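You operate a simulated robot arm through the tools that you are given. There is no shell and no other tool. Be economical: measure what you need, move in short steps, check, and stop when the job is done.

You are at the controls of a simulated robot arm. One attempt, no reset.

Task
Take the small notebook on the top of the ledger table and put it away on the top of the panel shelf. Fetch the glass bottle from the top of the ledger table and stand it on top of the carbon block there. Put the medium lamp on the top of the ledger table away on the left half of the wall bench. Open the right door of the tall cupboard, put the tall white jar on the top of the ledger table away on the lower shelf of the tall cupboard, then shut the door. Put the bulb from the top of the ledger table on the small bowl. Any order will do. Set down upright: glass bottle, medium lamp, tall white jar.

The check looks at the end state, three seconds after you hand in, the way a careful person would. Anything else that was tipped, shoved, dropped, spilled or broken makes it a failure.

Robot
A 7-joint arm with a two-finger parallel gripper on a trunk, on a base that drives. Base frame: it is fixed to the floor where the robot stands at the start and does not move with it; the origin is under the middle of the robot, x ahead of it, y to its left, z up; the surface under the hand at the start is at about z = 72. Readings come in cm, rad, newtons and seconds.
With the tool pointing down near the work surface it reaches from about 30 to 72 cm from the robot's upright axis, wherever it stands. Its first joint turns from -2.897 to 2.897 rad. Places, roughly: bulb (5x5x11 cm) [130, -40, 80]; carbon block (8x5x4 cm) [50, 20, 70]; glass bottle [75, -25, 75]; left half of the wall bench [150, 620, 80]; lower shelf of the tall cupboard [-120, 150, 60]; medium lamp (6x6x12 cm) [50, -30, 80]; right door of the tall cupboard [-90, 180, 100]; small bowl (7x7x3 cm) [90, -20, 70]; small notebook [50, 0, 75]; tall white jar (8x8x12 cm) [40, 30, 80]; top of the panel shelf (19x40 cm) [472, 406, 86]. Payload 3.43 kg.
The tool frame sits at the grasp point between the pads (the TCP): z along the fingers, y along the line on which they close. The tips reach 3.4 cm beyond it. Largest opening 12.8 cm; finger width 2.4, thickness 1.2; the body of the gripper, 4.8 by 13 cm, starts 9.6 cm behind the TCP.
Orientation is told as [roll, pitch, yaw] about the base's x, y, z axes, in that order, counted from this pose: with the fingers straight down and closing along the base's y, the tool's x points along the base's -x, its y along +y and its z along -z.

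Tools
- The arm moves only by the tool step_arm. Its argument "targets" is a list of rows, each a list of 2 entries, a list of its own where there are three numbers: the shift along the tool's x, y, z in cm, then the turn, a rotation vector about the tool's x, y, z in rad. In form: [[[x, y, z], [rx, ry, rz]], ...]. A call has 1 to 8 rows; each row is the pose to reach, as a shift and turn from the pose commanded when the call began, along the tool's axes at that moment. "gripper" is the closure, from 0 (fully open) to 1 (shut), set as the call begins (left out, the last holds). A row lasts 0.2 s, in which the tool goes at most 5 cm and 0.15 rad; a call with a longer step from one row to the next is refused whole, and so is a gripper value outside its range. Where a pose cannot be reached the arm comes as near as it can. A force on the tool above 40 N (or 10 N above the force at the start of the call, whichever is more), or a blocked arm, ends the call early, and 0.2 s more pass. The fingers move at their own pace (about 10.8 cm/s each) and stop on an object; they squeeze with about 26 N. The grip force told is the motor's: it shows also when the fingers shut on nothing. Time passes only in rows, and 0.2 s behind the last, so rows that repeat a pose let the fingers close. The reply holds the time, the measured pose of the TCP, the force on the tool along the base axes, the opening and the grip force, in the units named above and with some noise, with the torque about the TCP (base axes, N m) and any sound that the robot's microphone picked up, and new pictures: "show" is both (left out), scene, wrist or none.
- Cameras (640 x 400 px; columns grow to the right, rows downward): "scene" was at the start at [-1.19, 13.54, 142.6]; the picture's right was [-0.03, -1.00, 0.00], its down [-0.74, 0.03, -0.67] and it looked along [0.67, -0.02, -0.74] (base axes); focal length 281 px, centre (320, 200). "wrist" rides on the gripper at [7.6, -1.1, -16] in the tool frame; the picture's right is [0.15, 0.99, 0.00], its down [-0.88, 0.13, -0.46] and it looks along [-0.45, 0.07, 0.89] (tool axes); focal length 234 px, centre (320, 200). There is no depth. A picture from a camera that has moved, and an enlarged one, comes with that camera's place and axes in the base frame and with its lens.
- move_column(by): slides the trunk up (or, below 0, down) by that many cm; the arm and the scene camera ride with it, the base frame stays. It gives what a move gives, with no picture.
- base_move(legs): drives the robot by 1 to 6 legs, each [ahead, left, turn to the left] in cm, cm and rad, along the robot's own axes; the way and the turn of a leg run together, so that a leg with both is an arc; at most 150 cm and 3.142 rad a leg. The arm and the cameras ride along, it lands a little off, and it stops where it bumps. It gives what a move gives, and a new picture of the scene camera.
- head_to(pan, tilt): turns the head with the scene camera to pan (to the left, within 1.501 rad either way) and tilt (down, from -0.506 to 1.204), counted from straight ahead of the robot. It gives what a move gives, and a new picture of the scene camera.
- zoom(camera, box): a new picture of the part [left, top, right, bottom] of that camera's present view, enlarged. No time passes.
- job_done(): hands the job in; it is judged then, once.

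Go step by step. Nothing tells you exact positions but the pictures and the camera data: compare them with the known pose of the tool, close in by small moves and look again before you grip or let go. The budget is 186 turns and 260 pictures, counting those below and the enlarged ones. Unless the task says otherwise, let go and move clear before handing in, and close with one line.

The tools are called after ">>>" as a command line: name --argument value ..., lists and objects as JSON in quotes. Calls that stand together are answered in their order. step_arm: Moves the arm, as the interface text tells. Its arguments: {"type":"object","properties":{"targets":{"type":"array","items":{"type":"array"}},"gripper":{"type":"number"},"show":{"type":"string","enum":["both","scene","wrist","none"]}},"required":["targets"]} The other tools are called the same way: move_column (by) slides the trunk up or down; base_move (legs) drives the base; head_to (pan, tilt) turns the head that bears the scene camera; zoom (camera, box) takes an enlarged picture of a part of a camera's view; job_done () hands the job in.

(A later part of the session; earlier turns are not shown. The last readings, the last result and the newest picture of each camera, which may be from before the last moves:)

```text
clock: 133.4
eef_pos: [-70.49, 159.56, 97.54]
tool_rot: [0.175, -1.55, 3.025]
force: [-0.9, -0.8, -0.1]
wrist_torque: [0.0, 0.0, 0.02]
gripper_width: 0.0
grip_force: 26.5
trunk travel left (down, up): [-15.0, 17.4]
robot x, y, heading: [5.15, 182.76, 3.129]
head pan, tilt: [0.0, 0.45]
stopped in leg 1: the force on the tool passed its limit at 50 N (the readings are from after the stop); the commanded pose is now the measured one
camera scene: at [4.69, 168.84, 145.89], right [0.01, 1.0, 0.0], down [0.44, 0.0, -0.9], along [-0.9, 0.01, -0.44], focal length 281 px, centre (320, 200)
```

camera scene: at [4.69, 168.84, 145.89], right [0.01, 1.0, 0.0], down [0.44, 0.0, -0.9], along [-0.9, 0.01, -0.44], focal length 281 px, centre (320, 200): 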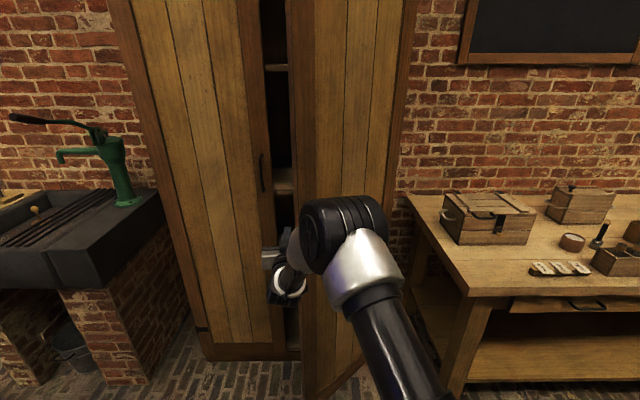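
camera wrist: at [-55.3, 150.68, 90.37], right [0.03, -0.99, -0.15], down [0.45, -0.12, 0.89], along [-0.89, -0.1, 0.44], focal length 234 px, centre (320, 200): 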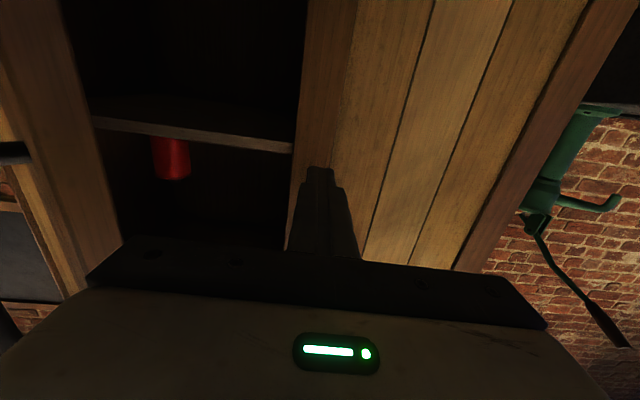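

It struck the door edge with a bump. I'll push with the arm in slow steps instead, along the opening direction.

>>> step_arm --targets '[[[0, -0.8, -0.5], [0, 0, 0]], [[0, -2.0, -1.2], [0, 0, 0]], [[0, -3.5, -2.1], [0, 0, 0]], [[0, -5, -3], [0, 0, 0]], [[0, -6.5, -4], [0, 0, 0]], [[0, -8, -5], [0, 0, 0]], [[0, -9.5, -6], [0, 0, 0]], [[0, -11, -7], [0, 0, 0]]]'

```text
clock: 134.9
eef_pos: [-65.36, 167.37, 97.55]
tool_rot: [0.213, -1.55, 3.006]
force: [6.2, -5.4, 3.6]
wrist_torque: [0.19, -0.22, -0.64]
gripper_width: 0.0
grip_force: 25.4
trunk travel left (down, up): [-15.0, 17.4]
robot x, y, heading: [5.34, 183.08, 3.129]
head pan, tilt: [0.0, 0.45]
stopped in row 7: the force on the tool passed its limit at 43 N (the readings are from after the stop); the commanded pose is now the measured one
camera scene: at [4.84, 168.72, 145.89], right [0.01, 1.0, 0.0], down [0.43, 0.0, -0.9], along [-0.9, 0.01, -0.43], focal length 281 px, centre (320, 200)
camera wrist: at [-49.41, 169.63, 90.37], right [0.08, -0.99, -0.14], down [0.45, -0.09, 0.89], along [-0.89, -0.13, 0.43], focal length 234 px, centre (320, 200)
```

scene: 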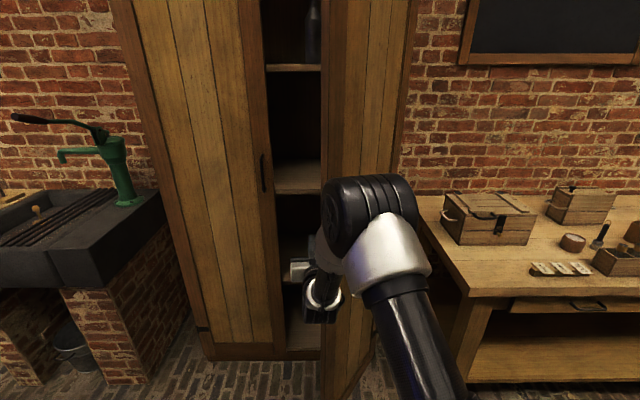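
wrist: 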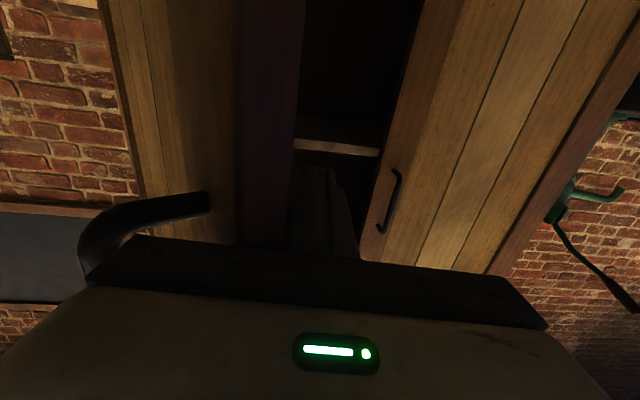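

Door is opening. Continue slower with a bit more pull toward +x.

>>> step_arm --targets '[[[0, -1.0, -0.7], [0, 0, 0]], [[0, -2.0, -1.4], [0, 0, 0]], [[0, -3, -2.1], [0, 0, 0]], [[0, -4, -2.8], [0, 0, 0]], [[0, -5, -3.5], [0, 0, 0]], [[0, -6, -4.2], [0, 0, 0]], [[0, -7, -4.9], [0, 0, 0]], [[0, -8, -5.6], [0, 0, 0]]]' --show "none"

>>> step_arm --targets '[[[0, -1.0, -0.5], [0, 0, 0]], [[0, -2.0, -1], [0, 0, 0]], [[0, -3, -1.5], [0, 0, 0]], [[0, -4, -2], [0, 0, 0]], [[0, -5, -2.5], [0, 0, 0]], [[0, -6, -3], [0, 0, 0]], [[0, -7, -3.5], [0, 0, 0]], [[0, -8, -4], [0, 0, 0]]]'

```text
clock: 135.9
eef_pos: [-62.74, 170.89, 97.62]
tool_rot: [0.215, -1.548, 3.01]
force: [8.6, -6.2, 6.1]
wrist_torque: [0.29, -0.32, -0.78]
gripper_width: 0.0
grip_force: 26.1
trunk travel left (down, up): [-15.0, 17.4]
robot x, y, heading: [4.95, 182.89, 3.13]
head pan, tilt: [0.0, 0.45]
stopped in row 4: the force on the tool passed its limit at 41 N (the readings are from after the stop); the commanded pose is now the measured one
```

```text
clock: 136.6
eef_pos: [-61.54, 172.96, 97.43]
tool_rot: [0.235, -1.543, 2.997]
force: [9.6, -5.7, 6.3]
wrist_torque: [0.32, -0.3, -0.89]
gripper_width: 0.01
grip_force: 26.2
trunk travel left (down, up): [-15.0, 17.4]
robot x, y, heading: [5.53, 183.21, 3.133]
head pan, tilt: [0.0, 0.45]
stopped in row 3: the force on the tool passed its limit at 42 N (the readings are from after the stop); the commanded pose is now the measured one
camera scene: at [5.01, 168.67, 145.89], right [0.01, 1.0, 0.0], down [0.43, 0.0, -0.9], along [-0.9, 0.01, -0.43], focal length 281 px, centre (320, 200)
camera wrist: at [-45.59, 175.48, 90.33], right [0.09, -0.99, -0.14], down [0.44, -0.09, 0.89], along [-0.89, -0.14, 0.43], focal length 234 px, centre (320, 200)
```

scene: 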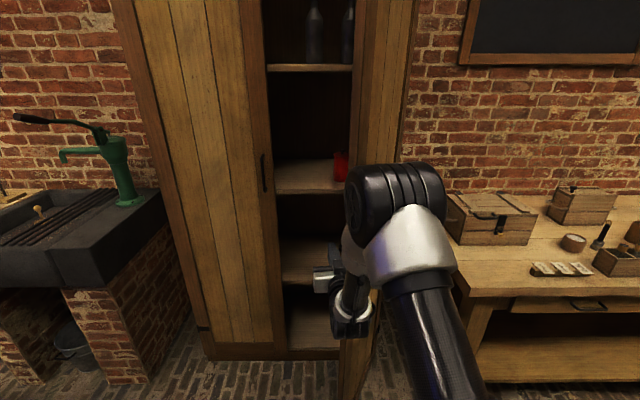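
wrist: 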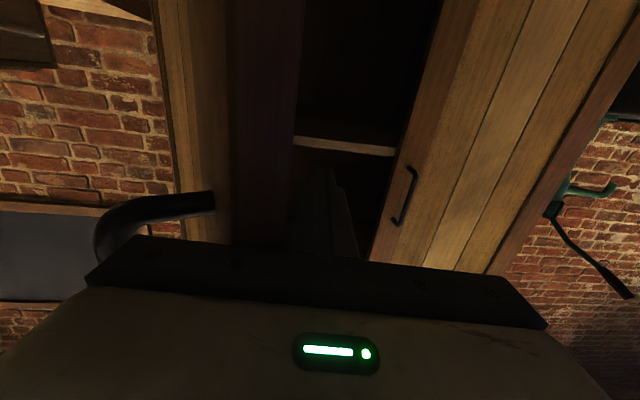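

The door edge seems to catch at the palm. Retreat a little so only the finger ends push.

>>> step_arm --targets '[[[0, 1, 0], [0, 0, 0]], [[0, 1, -3], [0, 0, 0]], [[0, 1, -6], [0, 0, 0]], [[0, 0, -7], [0, 0, 0]], [[0, -1, -7.5], [0, 0, 0]], [[0, -2, -8], [0, 0, 0]], [[0, -3, -8.5], [0, 0, 0]], [[0, -4, -9], [0, 0, 0]]]'

```text
clock: 138.4
eef_pos: [-52.92, 178.09, 97.51]
tool_rot: [0.228, -1.539, 2.999]
force: [-0.2, -0.4, -0.1]
wrist_torque: [-0.04, 0.01, -0.01]
gripper_width: 0.01
grip_force: 26.2
trunk travel left (down, up): [-15.0, 17.4]
robot x, y, heading: [4.91, 183.04, 3.135]
head pan, tilt: [0.0, 0.45]
camera scene: at [4.84, 168.76, 145.89], right [0.01, 1.0, 0.0], down [0.44, 0.0, -0.9], along [-0.9, 0.01, -0.44], focal length 281 px, centre (320, 200)
camera wrist: at [-37.03, 180.47, 90.44], right [0.09, -0.99, -0.14], down [0.44, -0.09, 0.89], along [-0.89, -0.14, 0.42], focal length 234 px, centre (320, 200)
```

scene: 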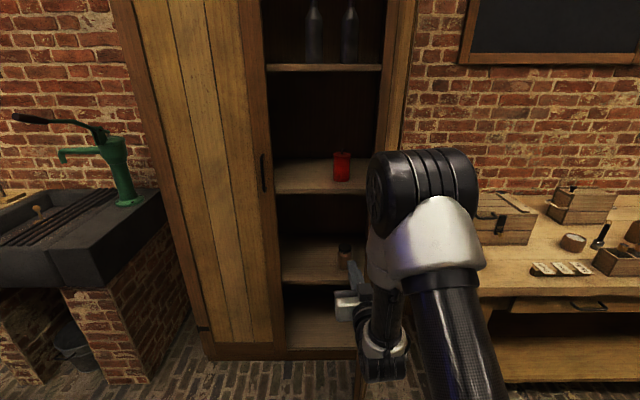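
wrist: 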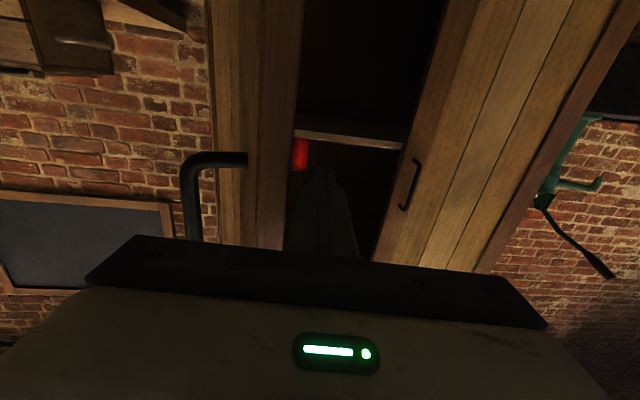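

Door is ~75° open and interior visible: lower shelf at z≈54 with a brown jar at about [-109,183]. Push a bit more.

>>> step_arm --targets '[[[0, -1.2, -0.2], [0, 0, 0]], [[0, -2.4, -0.4], [0, 0, 0]], [[0, -3.6, -0.6], [0, 0, 0]], [[0, -4.8, -0.8], [0, 0, 0]], [[0, -6, -1], [0, 0, 0]], [[0, -7.2, -1], [0, 0, 0]], [[0, -8.4, -1], [0, 0, 0]], [[0, -9.6, -1], [0, 0, 0]]]'

```text
clock: 140.2
eef_pos: [-52.85, 187.73, 97.52]
tool_rot: [0.2, -1.54, 3.024]
force: [-0.6, -0.5, 0.0]
wrist_torque: [0.03, 0.01, -0.02]
gripper_width: 0.0
grip_force: 26.1
trunk travel left (down, up): [-15.0, 17.4]
robot x, y, heading: [5.0, 182.85, 3.134]
head pan, tilt: [0.0, 0.45]
camera scene: at [4.84, 168.76, 145.89], right [0.01, 1.0, 0.0], down [0.44, 0.0, -0.9], along [-0.9, 0.01, -0.44], focal length 281 px, centre (320, 200)
camera wrist: at [-36.9, 190.17, 90.47], right [0.09, -0.99, -0.14], down [0.44, -0.09, 0.89], along [-0.89, -0.14, 0.42], focal length 234 px, centre (320, 200)
```

scene: 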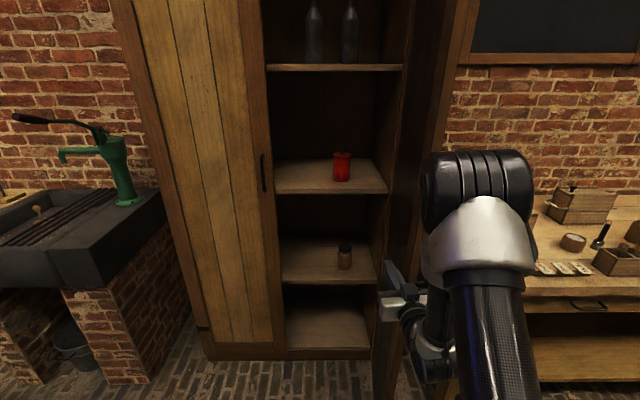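
wrist: 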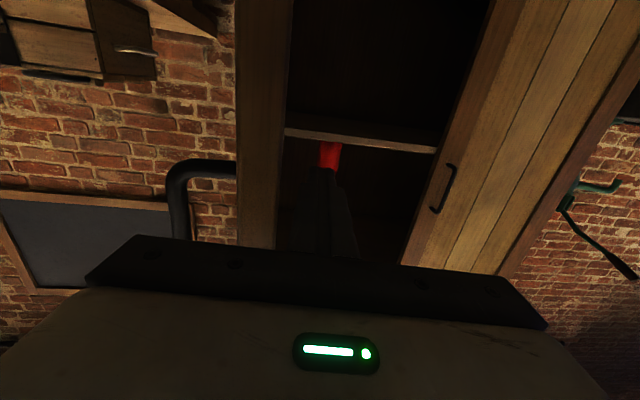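

The door is now wide open (>90°). I back away and drive to the table front for the tall white jar.

>>> base_move --legs '[[0, 45, 0], [0, 0, 1.571], [0, 0, 1.571], [0, -118, 0]]'

>>> head_to --pan 0.0 --tilt 0.85

```text
clock: 164.1
eef_pos: [60.98, 15.44, 97.44]
tool_rot: [0.216, -1.541, -0.14]
force: [0.3, -0.6, 0.4]
wrist_torque: [0.0, -0.02, -0.01]
gripper_width: 0.01
grip_force: 26.1
trunk travel left (down, up): [-15.0, 17.4]
robot x, y, heading: [2.8, 20.8, -0.013]
head pan, tilt: [0.0, 0.45]
camera scene: at [3.21, 34.46, 145.89], right [-0.02, -1.0, 0.0], down [-0.44, 0.01, -0.9], along [0.9, -0.02, -0.44], focal length 281 px, centre (320, 200)
```

scene: 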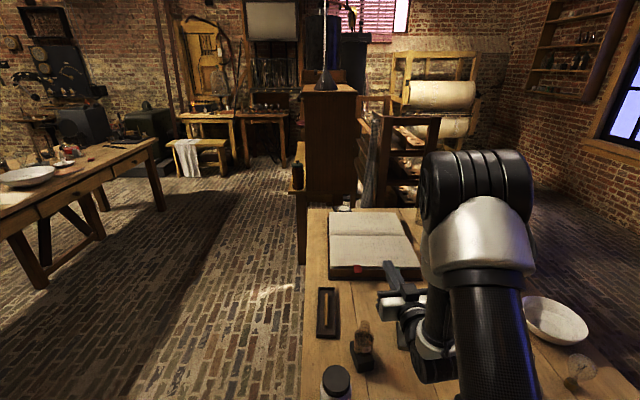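

```text
clock: 164.9
eef_pos: [60.89, 15.25, 97.57]
tool_rot: [0.216, -1.539, -0.139]
force: [0.3, 0.3, 0.6]
wrist_torque: [0.01, 0.01, -0.02]
gripper_width: 0.0
grip_force: 26.2
trunk travel left (down, up): [-15.0, 17.4]
robot x, y, heading: [2.68, 20.77, -0.017]
head pan, tilt: [0.0, 0.85]
camera scene: at [1.84, 34.48, 142.45], right [-0.02, -1.0, 0.0], down [-0.75, 0.01, -0.66], along [0.66, -0.01, -0.75], focal length 281 px, centre (320, 200)
```

scene: 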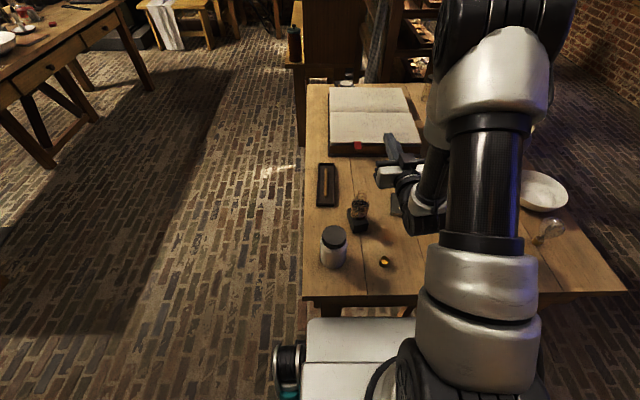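

The hand is low near the bottle; I raise it first, then back the base 20 cm, then set the tilt for the jar.

>>> step_arm --targets '[[[-4, 0, 0], [0, 0, 0]], [[-8, 0, 0], [0, 0, 0]], [[-12, 0, 0], [0, 0, 0]]]' --show "none"

>>> base_move --legs '[[-21, 0, 0]]'

>>> step_arm --targets '[[[0, 0, 0], [-0.02, 0.13, 0]], [[0, 0, 0], [-0.04, 0.26, 0]], [[0, 0, 0], [-0.06, 0.39, 0]], [[0, 0, 0], [-0.08, 0.52, 0]], [[0, 0, 0], [-0.08, 0.64, 0]]]' --gripper 0.0

```text
clock: 165.7
eef_pos: [61.22, 15.11, 109.48]
tool_rot: [0.227, -1.54, -0.151]
force: [0.3, -0.8, -0.1]
wrist_torque: [0.01, -0.01, -0.01]
gripper_width: 0.0
grip_force: 26.1
trunk travel left (down, up): [-15.0, 17.4]
robot x, y, heading: [2.63, 20.63, -0.023]
head pan, tilt: [0.0, 0.85]
```

```text
clock: 167.4
eef_pos: [40.36, 15.69, 109.55]
tool_rot: [0.218, -1.538, -0.144]
force: [0.1, 0.1, -0.3]
wrist_torque: [-0.03, 0.0, 0.0]
gripper_width: 0.0
grip_force: 26.1
trunk travel left (down, up): [-15.0, 17.4]
robot x, y, heading: [-18.07, 21.22, -0.021]
head pan, tilt: [0.0, 0.85]
camera scene: at [-19.12, 34.85, 142.45], right [-0.02, -1.0, 0.0], down [-0.75, 0.01, -0.66], along [0.66, -0.01, -0.75], focal length 281 px, centre (320, 200)
```

scene: 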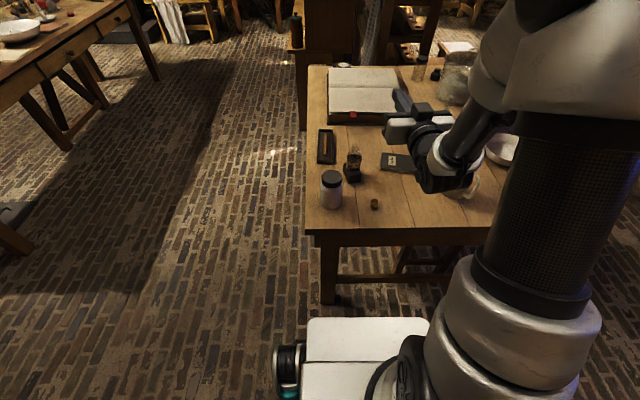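

```text
clock: 168.6
eef_pos: [40.29, 15.63, 109.54]
tool_rot: [0.055, -0.901, 0.106]
force: [0.0, -1.0, 0.2]
wrist_torque: [-0.01, 0.01, -0.01]
gripper_width: 12.77
grip_force: 0.0
trunk travel left (down, up): [-15.0, 17.4]
robot x, y, heading: [-18.27, 20.84, -0.018]
head pan, tilt: [0.0, 0.85]
camera scene: at [-19.13, 34.85, 142.45], right [-0.02, -1.0, 0.0], down [-0.75, 0.01, -0.66], along [0.66, -0.01, -0.75], focal length 281 px, centre (320, 200)
camera wrist: at [23.42, 11.72, 113.49], right [-0.24, 0.97, -0.08], down [0.17, 0.13, 0.98], along [0.96, 0.22, -0.2], focal length 234 px, centre (320, 200)
```

scene: 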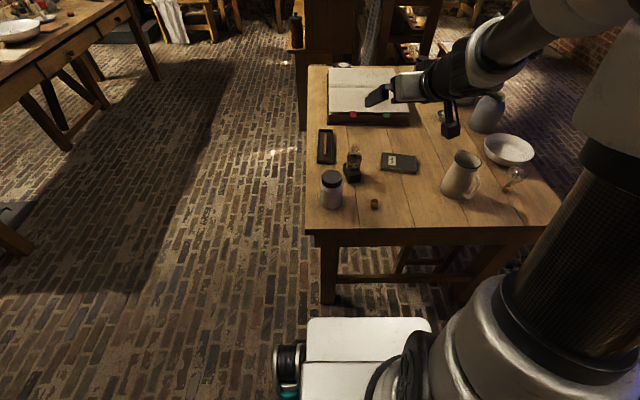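
wrist: 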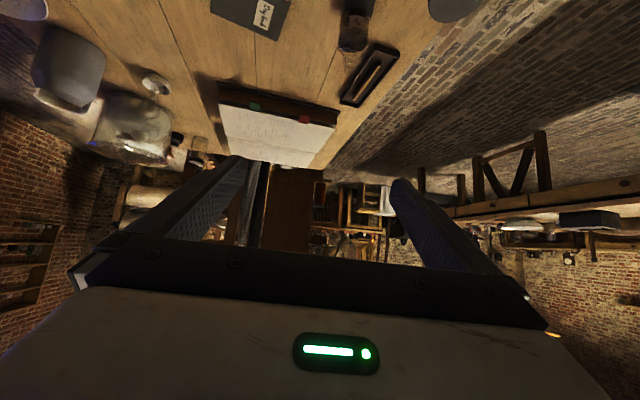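

Zoom on the jar for a precise fix.

>>> zoom --camera "scene" --box '[290, 140, 390, 220]'

```text
5.00 times, centred on (340, 180) of scene
camera zoom: at [-19.13, 34.85, 142.45], right [-0.02, -1.0, 0.0], down [-0.75, 0.01, -0.66], along [0.66, -0.01, -0.75], focal length 1406 px, centre (220, 300)
```

zoom: 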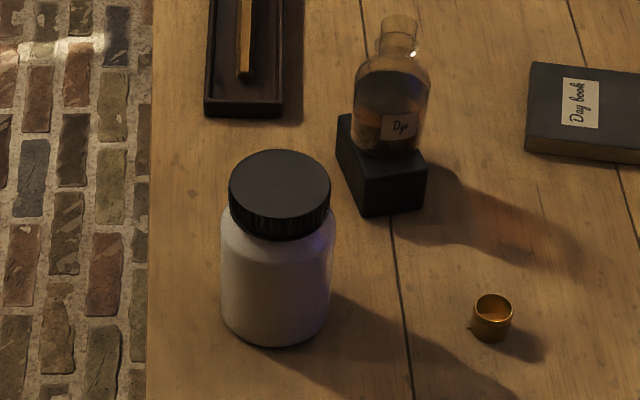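

Jar centre ≈[42.6,30.3], body ~7.4 cm wide, top z≈83.5. Move to a pre-grasp behind and above it along the tilted approach.

>>> step_arm --targets '[[[3.6, 2.4, 1.65], [0.055, 0, 0]], [[7.2, 4.8, 3.3], [0.055, 0, 0]], [[10.8, 7.2, 5], [0.055, 0, 0]], [[14.4, 9.5, 6.6], [0.055, 0, 0]], [[18, 11.9, 8.2], [0.055, 0, 0]], [[21.6, 14.3, 9.9], [0.055, 0, 0]]]' --gripper 0.1

>>> zoom --camera "scene" --box '[290, 140, 390, 220]'

```text
clock: 170.0
eef_pos: [32.38, 29.76, 87.01]
tool_rot: [-0.003, -0.903, 0.107]
force: [-0.1, 0.3, -0.4]
wrist_torque: [0.01, 0.03, -0.01]
gripper_width: 11.5
grip_force: 0.0
trunk travel left (down, up): [-15.0, 17.4]
robot x, y, heading: [-18.04, 20.97, -0.017]
head pan, tilt: [0.0, 0.85]
camera scene: at [-19.14, 34.84, 142.46], right [-0.02, -1.0, 0.0], down [-0.75, 0.01, -0.66], along [0.66, -0.01, -0.75], focal length 281 px, centre (320, 200)
camera wrist: at [15.36, 26.71, 90.93], right [-0.19, 0.97, -0.12], down [0.17, 0.15, 0.97], along [0.97, 0.17, -0.2], focal length 234 px, centre (320, 200)
```

scene: 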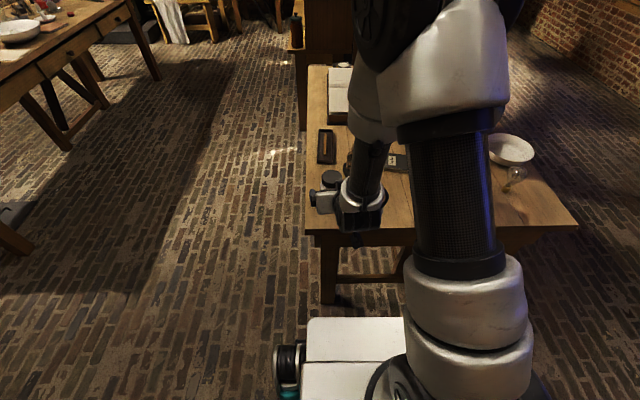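
wrist: 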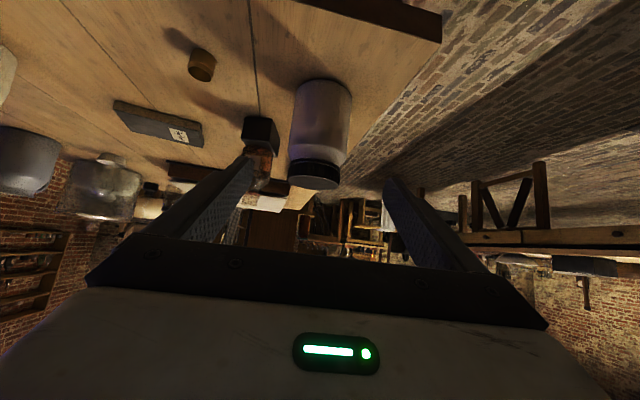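

```text
5.00 times, centred on (340, 180) of scene
camera zoom: at [-19.14, 34.84, 142.46], right [-0.02, -1.0, 0.0], down [-0.75, 0.01, -0.66], along [0.66, -0.01, -0.75], focal length 1406 px, centre (220, 300)
```

zoom: 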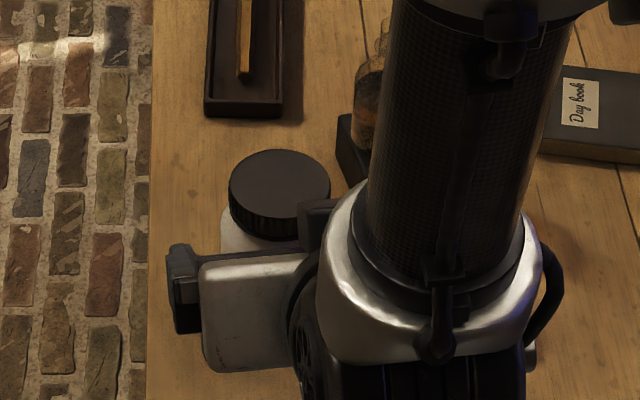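

Jar is centred. Advance 12.7 cm along the tool and close.

>>> step_arm --targets '[[[0, -0.1, 4.3], [0, 0, 0]], [[0, -0.2, 8.6], [0, 0, 0]], [[0, -0.2, 12.7], [0, 0, 0]]]' --show "wrist"

>>> step_arm --targets '[[[0, 0, 0], [0, 0, 0]], [[0, 0, 0], [0, 0, 0]], [[0, 0, 0], [0, 0, 0]]]' --gripper 1 --show "wrist"

```text
clock: 170.8
eef_pos: [42.39, 30.56, 79.13]
tool_rot: [-0.002, -0.902, 0.106]
force: [-0.1, 0.7, 0.8]
wrist_torque: [-0.02, 0.0, -0.01]
gripper_width: 11.5
grip_force: 0.0
trunk travel left (down, up): [-15.0, 17.4]
robot x, y, heading: [-17.91, 21.14, -0.017]
head pan, tilt: [0.0, 0.85]
camera wrist: at [25.31, 27.48, 83.09], right [-0.19, 0.97, -0.12], down [0.17, 0.15, 0.97], along [0.97, 0.17, -0.2], focal length 234 px, centre (320, 200)
```

wrist: 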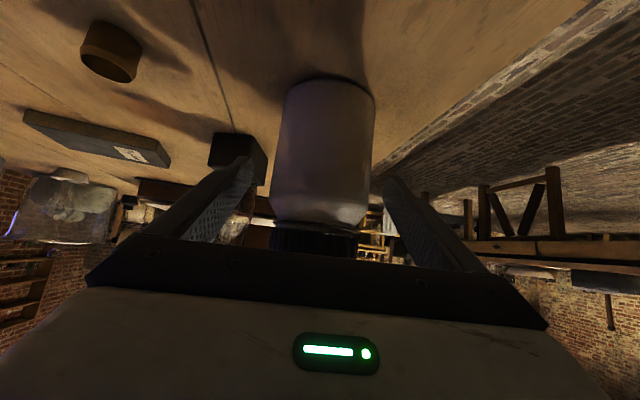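

```text
clock: 171.6
eef_pos: [42.34, 30.5, 79.17]
tool_rot: [0.0, -0.901, 0.108]
force: [0.2, 0.0, -0.3]
wrist_torque: [0.03, -0.06, -0.06]
gripper_width: 7.0
grip_force: 26.0
trunk travel left (down, up): [-15.0, 17.4]
robot x, y, heading: [-18.25, 21.2, -0.01]
head pan, tilt: [0.0, 0.85]
camera wrist: at [25.28, 27.48, 83.1], right [-0.19, 0.97, -0.12], down [0.17, 0.15, 0.97], along [0.97, 0.17, -0.2], focal length 234 px, centre (320, 200)
```

wrist: 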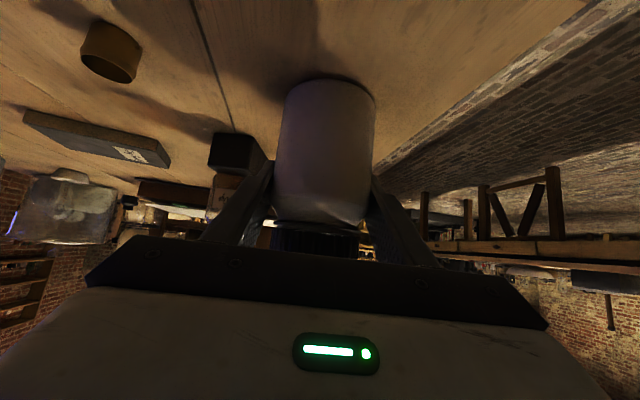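

Jar gripped (7.0 cm). Lift straight up, then drive back to the cupboard turning on the side away from the open door.

>>> step_arm --targets '[[[-3.43, 0, -2.73], [0, 0, 0]], [[-6.86, 0, -5.46], [0, 0, 0]], [[-10.3, 0, -8.2], [0, 0, 0]], [[-13.7, 0, -10.9], [0, 0, 0]], [[-17.2, 0, -13.6], [0, 0, 0]]]' --show "scene"

>>> base_move --legs '[[0, 145, 0], [12, 0, 0], [0, 0, -1.571], [0, 0, -1.571]]'

>>> head_to --pan 0.0 --tilt 0.6

```text
clock: 172.8
eef_pos: [42.4, 30.74, 101.02]
tool_rot: [0.0, -0.902, 0.106]
force: [-1.2, -0.1, -4.4]
wrist_torque: [0.02, -0.03, 0.02]
gripper_width: 7.0
grip_force: 25.8
trunk travel left (down, up): [-15.0, 17.4]
robot x, y, heading: [-18.26, 21.06, -0.016]
head pan, tilt: [0.0, 0.85]
camera scene: at [-19.09, 34.86, 142.44], right [-0.02, -1.0, 0.0], down [-0.75, 0.01, -0.66], along [0.66, -0.01, -0.75], focal length 281 px, centre (320, 200)
```

scene: 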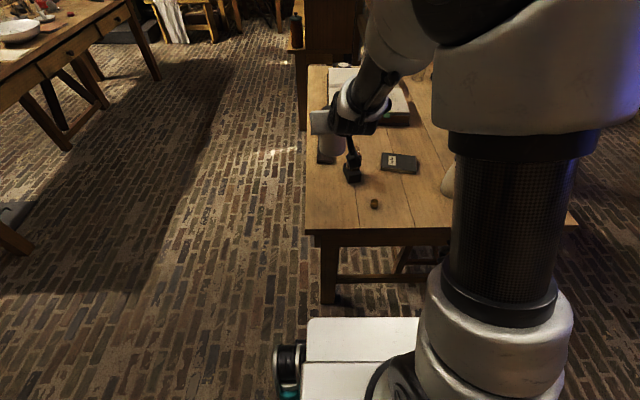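

```text
clock: 195.6
eef_pos: [-64.51, 157.5, 101.01]
tool_rot: [0.001, -0.901, -3.056]
force: [0.4, -0.6, -3.3]
wrist_torque: [-0.03, 0.03, 0.03]
gripper_width: 6.96
grip_force: 26.0
trunk travel left (down, up): [-15.0, 17.4]
robot x, y, heading: [-3.81, 165.99, 3.101]
head pan, tilt: [0.0, 0.85]
camera scene: at [-3.31, 151.65, 142.45], right [0.04, 1.0, 0.0], down [0.75, -0.03, -0.66], along [-0.66, 0.03, -0.75], focal length 281 px, centre (320, 200)
```

scene: 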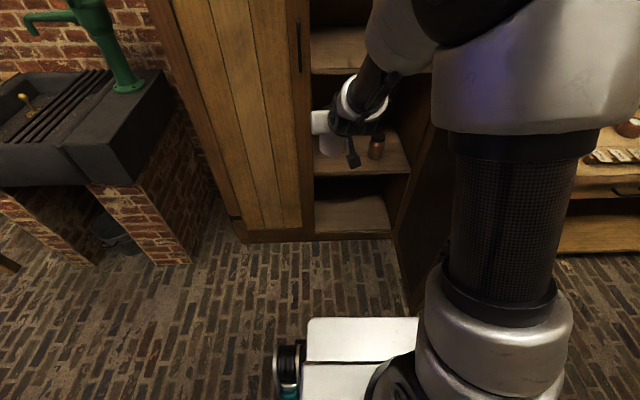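

```text
clock: 196.4
eef_pos: [-64.58, 157.48, 100.97]
tool_rot: [-0.001, -0.901, -3.057]
force: [0.6, 0.5, -2.8]
wrist_torque: [0.0, 0.03, 0.01]
gripper_width: 6.96
grip_force: 26.0
trunk travel left (down, up): [-15.0, 17.4]
robot x, y, heading: [-3.84, 165.97, 3.101]
head pan, tilt: [0.0, 0.6]
camera scene: at [-4.32, 151.69, 144.53], right [0.04, 1.0, 0.0], down [0.57, -0.02, -0.82], along [-0.82, 0.03, -0.57], focal length 281 px, centre (320, 200)
```

scene: 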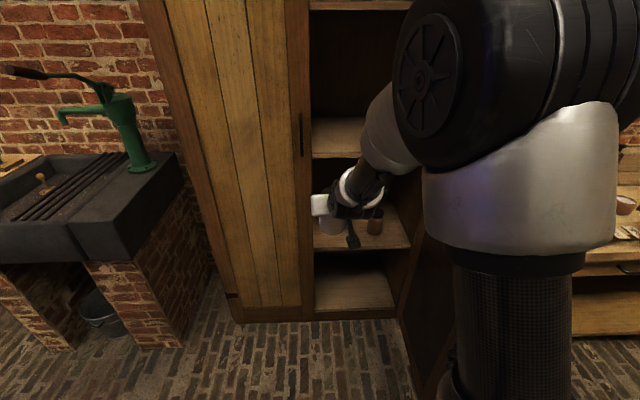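

Good view. I'll straighten the heading, shift slightly left (clear of the open door) and lower the trunk.

>>> base_move --legs '[[0, 0, 0.04], [0, 8, 0]]'

>>> move_column --by -14.5

```text
clock: 198.2
eef_pos: [-64.24, 147.11, 100.99]
tool_rot: [0.0, -0.902, -3.017]
force: [0.4, -0.1, -3.0]
wrist_torque: [0.0, -0.03, -0.02]
gripper_width: 6.94
grip_force: 26.1
trunk travel left (down, up): [-15.0, 17.4]
robot x, y, heading: [-3.71, 157.95, -3.139]
head pan, tilt: [0.0, 0.6]
camera scene: at [-3.75, 143.72, 144.54], right [0.0, 1.0, 0.0], down [0.57, 0.0, -0.82], along [-0.82, 0.0, -0.57], focal length 281 px, centre (320, 200)
```

scene: 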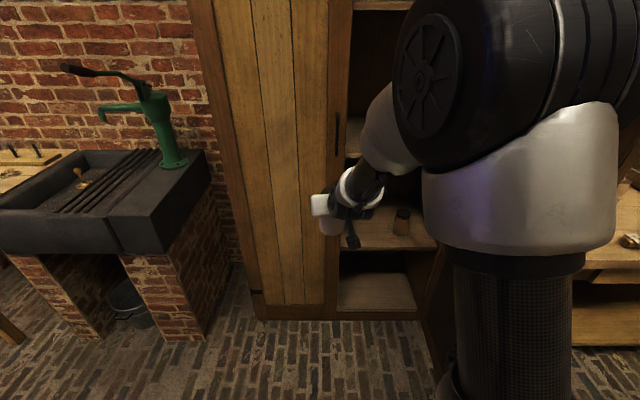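

```text
clock: 199.9
eef_pos: [-64.18, 147.21, 86.46]
tool_rot: [0.001, -0.901, -3.016]
force: [0.4, 0.1, -2.7]
wrist_torque: [0.0, -0.01, 0.0]
gripper_width: 6.94
grip_force: 25.5
trunk travel left (down, up): [-0.5, 31.9]
robot x, y, heading: [-3.62, 157.63, -3.138]
head pan, tilt: [0.0, 0.6]
```

Move the hand right, slightly back and down, squaring its yaw to the cupboard.

>>> step_arm --targets '[[[3.3, -2.8, 0.4], [0.016, 0, 0.013]], [[6.6, -5.6, 0.8], [0.032, 0, 0.026]], [[9.9, -8.5, 1.2], [0.048, 0, 0.039]], [[13.2, -11.3, 1.6], [0.064, 0, 0.052]], [[16.5, -14.1, 2.1], [0.08, 0, 0.065]], [[19.7, -16.9, 2.5], [0.0975, 0, 0.0775]]]' --show "none"

>>> base_move --legs '[[31, 0, 0]]'

>>> zoom --camera "wrist" --box '[0, 0, 640, 400]'

```text
clock: 201.3
eef_pos: [-56.05, 165.17, 69.51]
tool_rot: [-0.001, -0.9, -3.14]
force: [-0.1, -0.4, -3.5]
wrist_torque: [0.03, -0.02, -0.01]
gripper_width: 6.96
grip_force: 25.8
trunk travel left (down, up): [-0.5, 31.9]
robot x, y, heading: [-4.19, 157.78, -3.138]
head pan, tilt: [0.0, 0.6]
```

```text
clock: 203.4
eef_pos: [-86.91, 165.08, 69.31]
tool_rot: [0.001, -0.902, -3.141]
force: [-0.2, 0.2, -2.8]
wrist_torque: [-0.03, 0.01, -0.01]
gripper_width: 6.95
grip_force: 26.0
trunk travel left (down, up): [-0.5, 31.9]
robot x, y, heading: [-34.76, 157.62, -3.142]
head pan, tilt: [0.0, 0.6]
camera scene: at [-34.57, 143.66, 130.04], right [0.0, 1.0, 0.0], down [0.57, 0.0, -0.82], along [-0.82, 0.0, -0.57], focal length 281 px, centre (320, 200)
```

scene: 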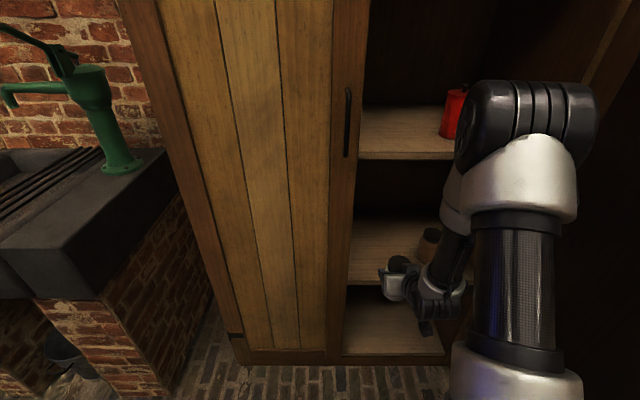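

```text
1.00 times, centred on (320, 200) of wrist (not enlarged: the box is as wide or as high as the picture)
camera zoom: at [-69.75, 166.19, 73.42], right [0.09, -0.99, -0.12], down [-0.19, -0.13, 0.97], along [-0.98, -0.07, -0.2], focal length 234 px, centre (320, 200)
```

zoom: 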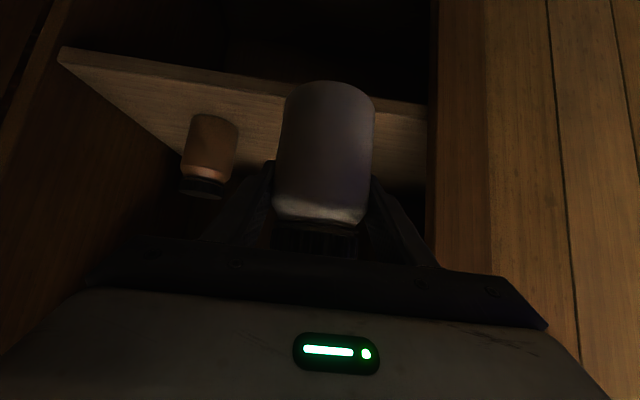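

The path into the lower shelf is clear (shelf top z≈55.7, brown jar at y≈182). Base ahead 8 cm, then extend the arm inward.

>>> base_move --legs '[[8, 0, 0]]'

>>> step_arm --targets '[[[-2.48, 0, 3.14], [0, 0, 0]], [[-4.96, 0, 6.27], [0, 0, 0]], [[-7.44, 0, 9.4], [0, 0, 0]]]'

```text
clock: 204.5
eef_pos: [-94.79, 165.03, 69.44]
tool_rot: [0.0, -0.901, -3.14]
force: [0.5, 0.1, -3.7]
wrist_torque: [0.01, 0.01, 0.01]
gripper_width: 6.98
grip_force: 26.6
trunk travel left (down, up): [-0.5, 31.9]
robot x, y, heading: [-42.59, 157.99, -3.142]
head pan, tilt: [0.0, 0.6]
camera scene: at [-42.46, 143.65, 130.04], right [0.0, 1.0, 0.0], down [0.56, 0.0, -0.83], along [-0.83, 0.0, -0.56], focal length 281 px, centre (320, 200)
```

scene: 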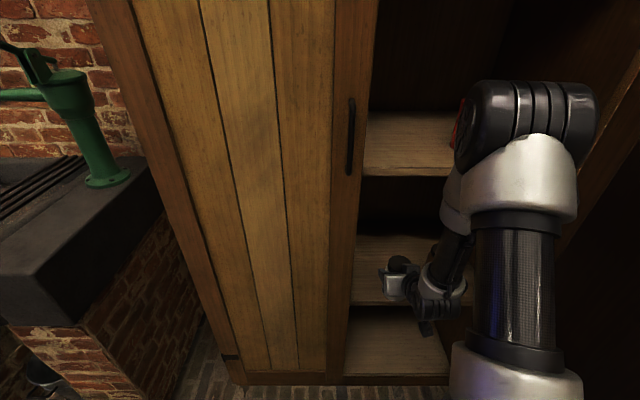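

```text
clock: 205.3
eef_pos: [-106.63, 165.19, 69.35]
tool_rot: [0.0, -0.899, -3.141]
force: [0.5, 0.2, -3.7]
wrist_torque: [0.01, -0.01, 0.02]
gripper_width: 6.94
grip_force: 26.2
trunk travel left (down, up): [-0.5, 31.9]
robot x, y, heading: [-42.54, 157.88, -3.14]
head pan, tilt: [0.0, 0.6]
camera scene: at [-42.46, 143.64, 130.04], right [0.0, 1.0, 0.0], down [0.56, 0.0, -0.83], along [-0.83, 0.0, -0.56], focal length 281 px, centre (320, 200)
camera wrist: at [-89.6, 166.25, 73.37], right [0.09, -0.99, -0.11], down [-0.19, -0.13, 0.97], along [-0.98, -0.07, -0.2], focal length 234 px, centre (320, 200)
```

scene: 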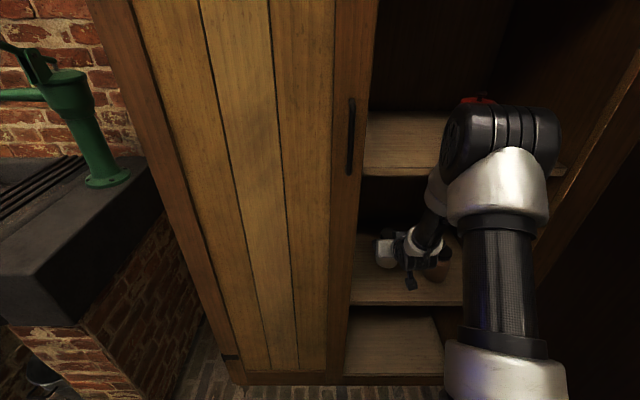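
wrist: 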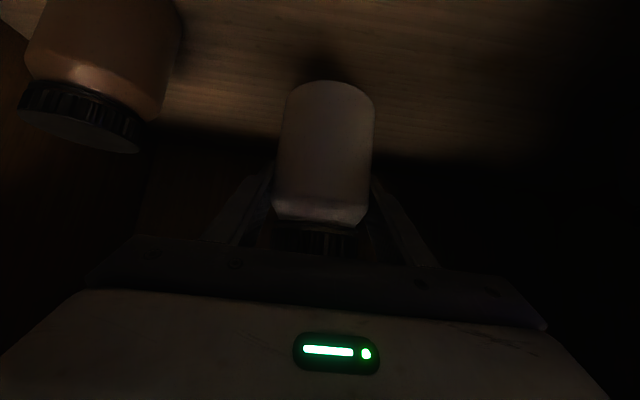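

Lower to the shelf, finely near contact.

>>> step_arm --targets '[[[2.0, 0, 1.55], [0, 0, 0]], [[3.9, 0, 3.1], [0, 0, 0]], [[4.7, 0, 3.7], [0, 0, 0]]]' --show "none"

>>> step_arm --targets '[[[0.2, 0, 0.155], [0, 0, 0]], [[0.4, 0, 0.31], [0, 0, 0]], [[0.6, 0, 0.46], [0, 0, 0]]]' --show "wrist"

```text
clock: 206.1
eef_pos: [-106.89, 165.17, 63.42]
tool_rot: [0.0, -0.899, -3.141]
force: [0.4, 0.5, -3.0]
wrist_torque: [-0.04, 0.01, -0.01]
gripper_width: 6.94
grip_force: 25.7
trunk travel left (down, up): [-0.5, 31.9]
robot x, y, heading: [-42.46, 157.89, -3.138]
head pan, tilt: [0.0, 0.6]
```

```text
clock: 206.9
eef_pos: [-106.86, 165.16, 63.09]
tool_rot: [-0.002, -0.909, -3.137]
force: [4.1, -0.5, 20.6]
wrist_torque: [-0.01, -0.03, -0.18]
gripper_width: 6.93
grip_force: 26.1
trunk travel left (down, up): [-0.5, 31.9]
robot x, y, heading: [-42.19, 157.37, -3.138]
head pan, tilt: [0.0, 0.6]
camera wrist: at [-89.74, 166.21, 66.91], right [0.09, -0.99, -0.12], down [-0.18, -0.13, 0.97], along [-0.98, -0.07, -0.19], focal length 234 px, centre (320, 200)
```

wrist: 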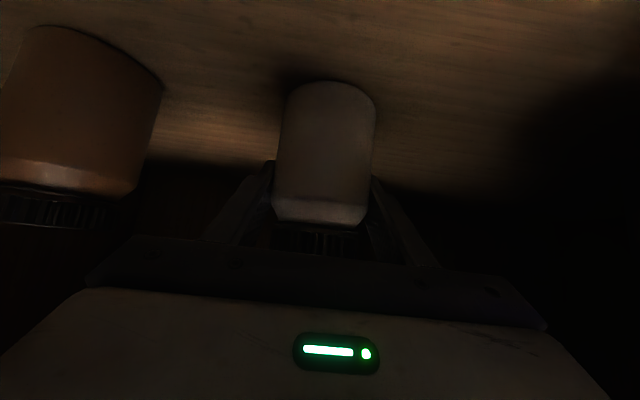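

Contact at z≈63.1 (20 N). Ease up slightly, then open a little.

>>> step_arm --targets '[[[-0.22, 0, -0.17], [0, 0, 0]], [[-0.22, 0, -0.17], [0, 0, 0]]]' --show "none"

>>> step_arm --targets '[[[0, 0, 0], [0, 0, 0]], [[0, 0, 0], [0, 0, 0]], [[0, 0, 0], [0, 0, 0]]]' --gripper 0.25 --show "wrist"

```text
clock: 207.5
eef_pos: [-106.79, 165.15, 62.96]
tool_rot: [-0.002, -0.903, -3.14]
force: [-5.5, 0.4, 9.2]
wrist_torque: [0.07, 0.61, 0.01]
gripper_width: 6.95
grip_force: 25.9
trunk travel left (down, up): [-0.5, 31.9]
robot x, y, heading: [-42.58, 157.68, -3.14]
head pan, tilt: [0.0, 0.6]
```

```text
clock: 208.3
eef_pos: [-106.73, 165.09, 62.94]
tool_rot: [0.002, -0.901, -3.138]
force: [-0.5, -0.5, 0.2]
wrist_torque: [0.02, 0.0, -0.02]
gripper_width: 9.62
grip_force: 0.1
trunk travel left (down, up): [-0.5, 31.9]
robot x, y, heading: [-42.7, 157.83, -3.136]
head pan, tilt: [0.0, 0.6]
camera wrist: at [-89.61, 166.19, 66.95], right [0.09, -0.99, -0.11], down [-0.19, -0.13, 0.97], along [-0.98, -0.07, -0.2], focal length 234 px, centre (320, 200)
```

wrist: 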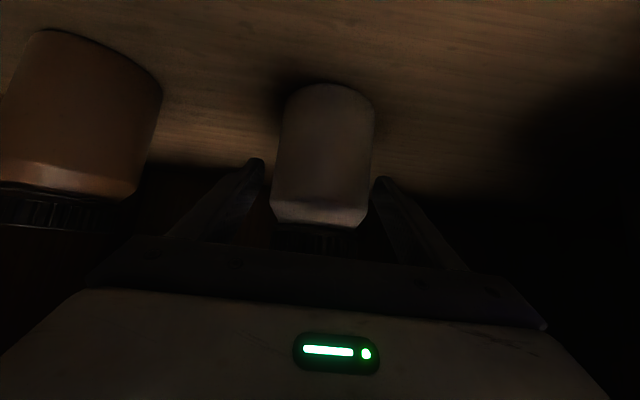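

Jar is released and upright. Retreat back along the tool axis.

>>> step_arm --targets '[[[0, 0, -3.5], [0, 0, 0]], [[0, 0, -8], [0, 0, 0]], [[0, 0, -12.5], [0, 0, 0]], [[2.5, 0, -15.6], [0, 0, 0]], [[5, 0, -18.8], [0, 0, 0]]]'

>>> base_move --legs '[[-35, 0, 0]]'

```text
clock: 209.5
eef_pos: [-89.2, 165.08, 70.66]
tool_rot: [0.0, -0.901, -3.139]
force: [0.2, 0.3, -0.1]
wrist_torque: [-0.01, -0.03, 0.01]
gripper_width: 9.62
grip_force: 0.1
out of reach, approached as far as the arm can: row 5
trunk travel left (down, up): [-0.5, 31.9]
robot x, y, heading: [-42.76, 157.93, -3.139]
head pan, tilt: [0.0, 0.6]
camera scene: at [-42.46, 143.64, 130.04], right [0.0, 1.0, 0.0], down [0.57, 0.0, -0.82], along [-0.82, 0.0, -0.57], focal length 281 px, centre (320, 200)
camera wrist: at [-72.11, 166.18, 74.71], right [0.09, -0.99, -0.12], down [-0.19, -0.13, 0.97], along [-0.98, -0.07, -0.2], focal length 234 px, centre (320, 200)
```

scene: 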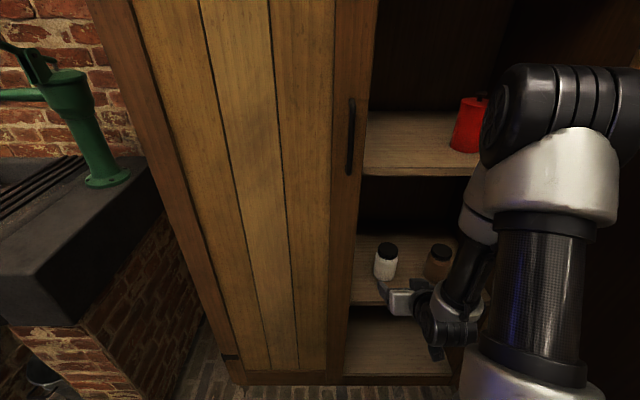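
wrist: 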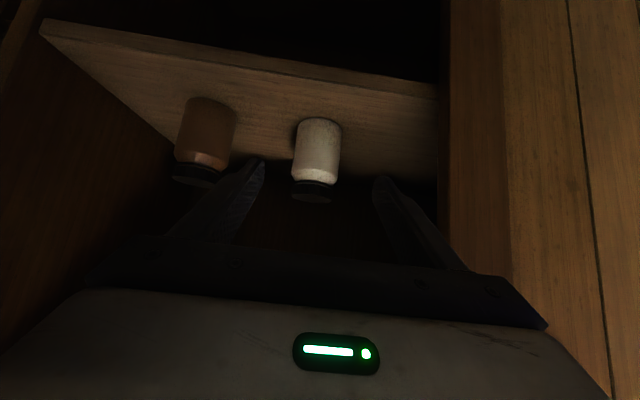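

```text
clock: 211.8
eef_pos: [-54.35, 164.99, 70.62]
tool_rot: [-0.001, -0.901, -3.135]
force: [-0.2, 0.0, -0.8]
wrist_torque: [0.01, -0.01, 0.0]
gripper_width: 9.6
grip_force: 0.1
trunk travel left (down, up): [-0.5, 31.9]
robot x, y, heading: [-7.4, 157.77, -3.14]
head pan, tilt: [0.0, 0.6]
camera scene: at [-7.45, 143.77, 130.04], right [-0.01, 1.0, 0.0], down [0.56, 0.0, -0.83], along [-0.83, 0.0, -0.56], focal length 281 px, centre (320, 200)
```

scene: 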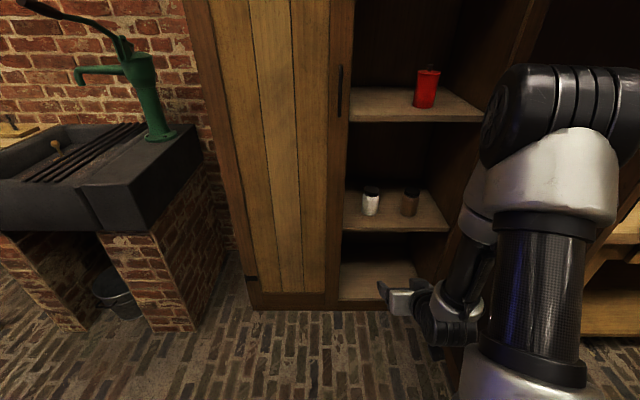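

Jar is placed next to the brown jar. Now closing: raise the trunk, stand the tool vertical and closed, lift it above bench items.

>>> move_column --by 14.5

>>> step_arm --targets '[[[-2.5, 0, -1.5], [0, 0.13, 0]], [[-5, 0, -3], [0, 0.26, 0]], [[-7.5, 0, -4.5], [0, 0.39, 0]], [[-10, 0, -6], [0, 0.52, 0]], [[-13, 0, -8], [0, 0.65, 0]], [[-16.5, 0, -10.5], [0, 0.78, 0]], [[-20, 0, -13.5], [0, 0.9, 0]], [[-23, 0, -17], [0, 0.9, 0]]]' --gripper 1 --show "none"

>>> base_move --legs '[[-12, 0, 0], [0, -48, 0]]'

```text
clock: 213.5
eef_pos: [-54.41, 165.09, 85.11]
tool_rot: [-0.001, -0.9, -3.137]
force: [0.5, 0.9, -0.2]
wrist_torque: [0.04, -0.02, -0.03]
gripper_width: 9.62
grip_force: 0.0
trunk travel left (down, up): [-15.0, 17.4]
robot x, y, heading: [-7.31, 158.43, -3.138]
head pan, tilt: [0.0, 0.6]
```

```text
clock: 215.3
eef_pos: [-55.2, 165.14, 113.76]
tool_rot: [-0.001, 0.001, -3.137]
force: [0.2, 0.0, -0.1]
wrist_torque: [0.02, -0.1, 0.02]
gripper_width: 0.0
grip_force: 25.9
trunk travel left (down, up): [-15.0, 17.4]
robot x, y, heading: [-7.35, 158.16, -3.14]
head pan, tilt: [0.0, 0.6]
```

```text
clock: 221.2
eef_pos: [-43.38, 213.22, 113.87]
tool_rot: [0.0, 0.0, -3.138]
force: [0.3, 0.1, 1.4]
wrist_torque: [-0.02, 0.03, -0.02]
gripper_width: 0.0
grip_force: 25.9
trunk travel left (down, up): [-15.0, 17.4]
robot x, y, heading: [4.45, 206.1, -3.135]
head pan, tilt: [0.0, 0.6]
camera scene: at [4.37, 191.87, 144.54], right [0.0, 1.0, 0.0], down [0.56, 0.0, -0.83], along [-0.83, 0.0, -0.56], focal length 281 px, centre (320, 200)
```

scene: 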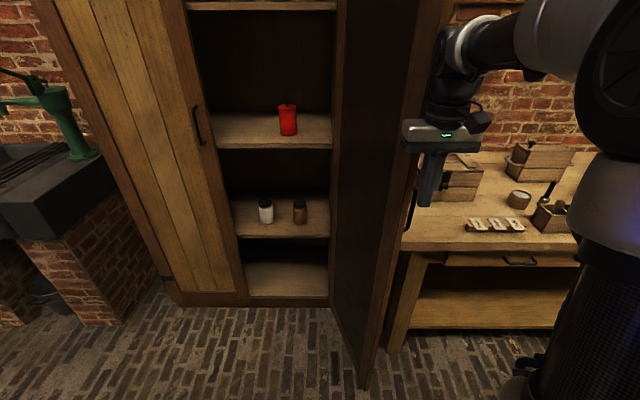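

The door stands ~110° open with edge near [-54,212]. Shift right 10 more, then ahead so the fist is beside its outer face.

>>> base_move --legs '[[0, -10, 0], [20, 0, 0]]'

```text
clock: 224.1
eef_pos: [-63.2, 223.35, 113.8]
tool_rot: [0.0, 0.0, -3.141]
force: [-0.6, -0.4, 1.1]
wrist_torque: [0.04, 0.03, 0.01]
gripper_width: 0.0
grip_force: 25.9
trunk travel left (down, up): [-15.0, 17.4]
robot x, y, heading: [-15.28, 215.83, -3.138]
head pan, tilt: [0.0, 0.6]
camera scene: at [-15.47, 201.77, 144.54], right [0.0, 1.0, 0.0], down [0.56, 0.0, -0.83], along [-0.83, 0.0, -0.56], focal length 281 px, centre (320, 200)
```

scene: 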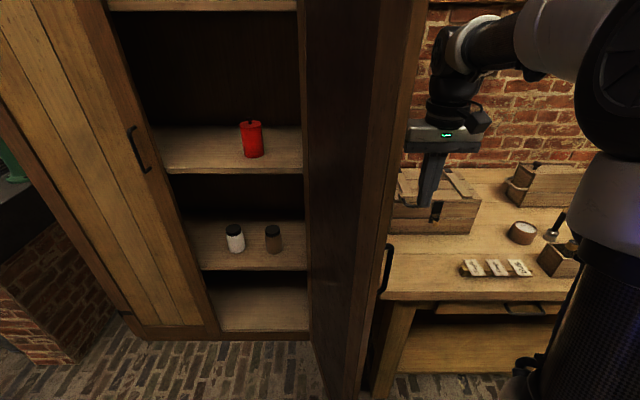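

Push the door toward closing with the hand, slowly in -y.

>>> step_arm --targets '[[[0, 2, 0], [0, 0, 0]], [[0, 4, 0], [0, 0, 0]], [[0, 6, 0], [0, 0, 0]], [[0, 8, 0], [0, 0, 0]], [[0, 10, 0], [0, 0, 0]], [[0, 12, 0], [0, 0, 0]], [[0, 14, 0], [0, 0, 0]], [[0, 16, 0], [0, 0, 0]]]' --show "none"

>>> step_arm --targets '[[[0, 2, 0], [0, 0, 0]], [[0, 4, 0], [0, 0, 0]], [[-0.5, 6, 0], [0, 0, 0]], [[-1, 8, 0], [0, 0, 0]], [[-2, 10, 0], [0, 0, 0]], [[-3, 12, 0], [0, 0, 0]], [[-4, 14, 0], [0, 0, 0]], [[-5, 16, 0], [0, 0, 0]]]' --show "scene"

```text
clock: 225.6
eef_pos: [-63.11, 211.79, 113.82]
tool_rot: [-0.011, 0.002, 3.127]
force: [2.3, 14.3, 2.6]
wrist_torque: [-2.29, 0.22, 0.51]
gripper_width: 0.0
grip_force: 26.1
trunk travel left (down, up): [-15.0, 17.4]
robot x, y, heading: [-15.42, 216.03, 3.141]
head pan, tilt: [0.0, 0.6]
stopped in row 7: the force on the tool passed its limit at 56 N (the readings are from after the stop); the commanded pose is now the measured one
```

```text
clock: 225.9
eef_pos: [-63.07, 211.85, 113.83]
tool_rot: [-0.019, 0.005, 3.115]
force: [1.8, 13.0, 2.4]
wrist_torque: [-1.9, 0.16, 0.37]
gripper_width: 0.01
grip_force: 26.0
trunk travel left (down, up): [-15.0, 17.4]
robot x, y, heading: [-15.78, 216.02, 3.141]
head pan, tilt: [0.0, 0.6]
stopped in row 1: the force on the tool passed its limit at 52 N (the readings are from after the stop); the commanded pose is now the measured one
camera scene: at [-15.33, 201.99, 144.56], right [0.0, 1.0, 0.0], down [0.56, 0.0, -0.83], along [-0.83, 0.0, -0.56], focal length 281 px, centre (320, 200)
```

scene: 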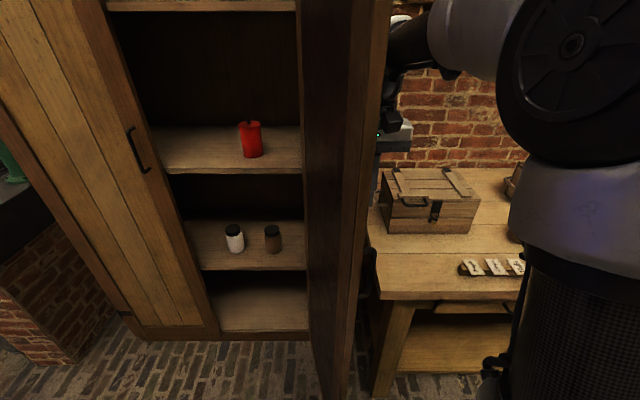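

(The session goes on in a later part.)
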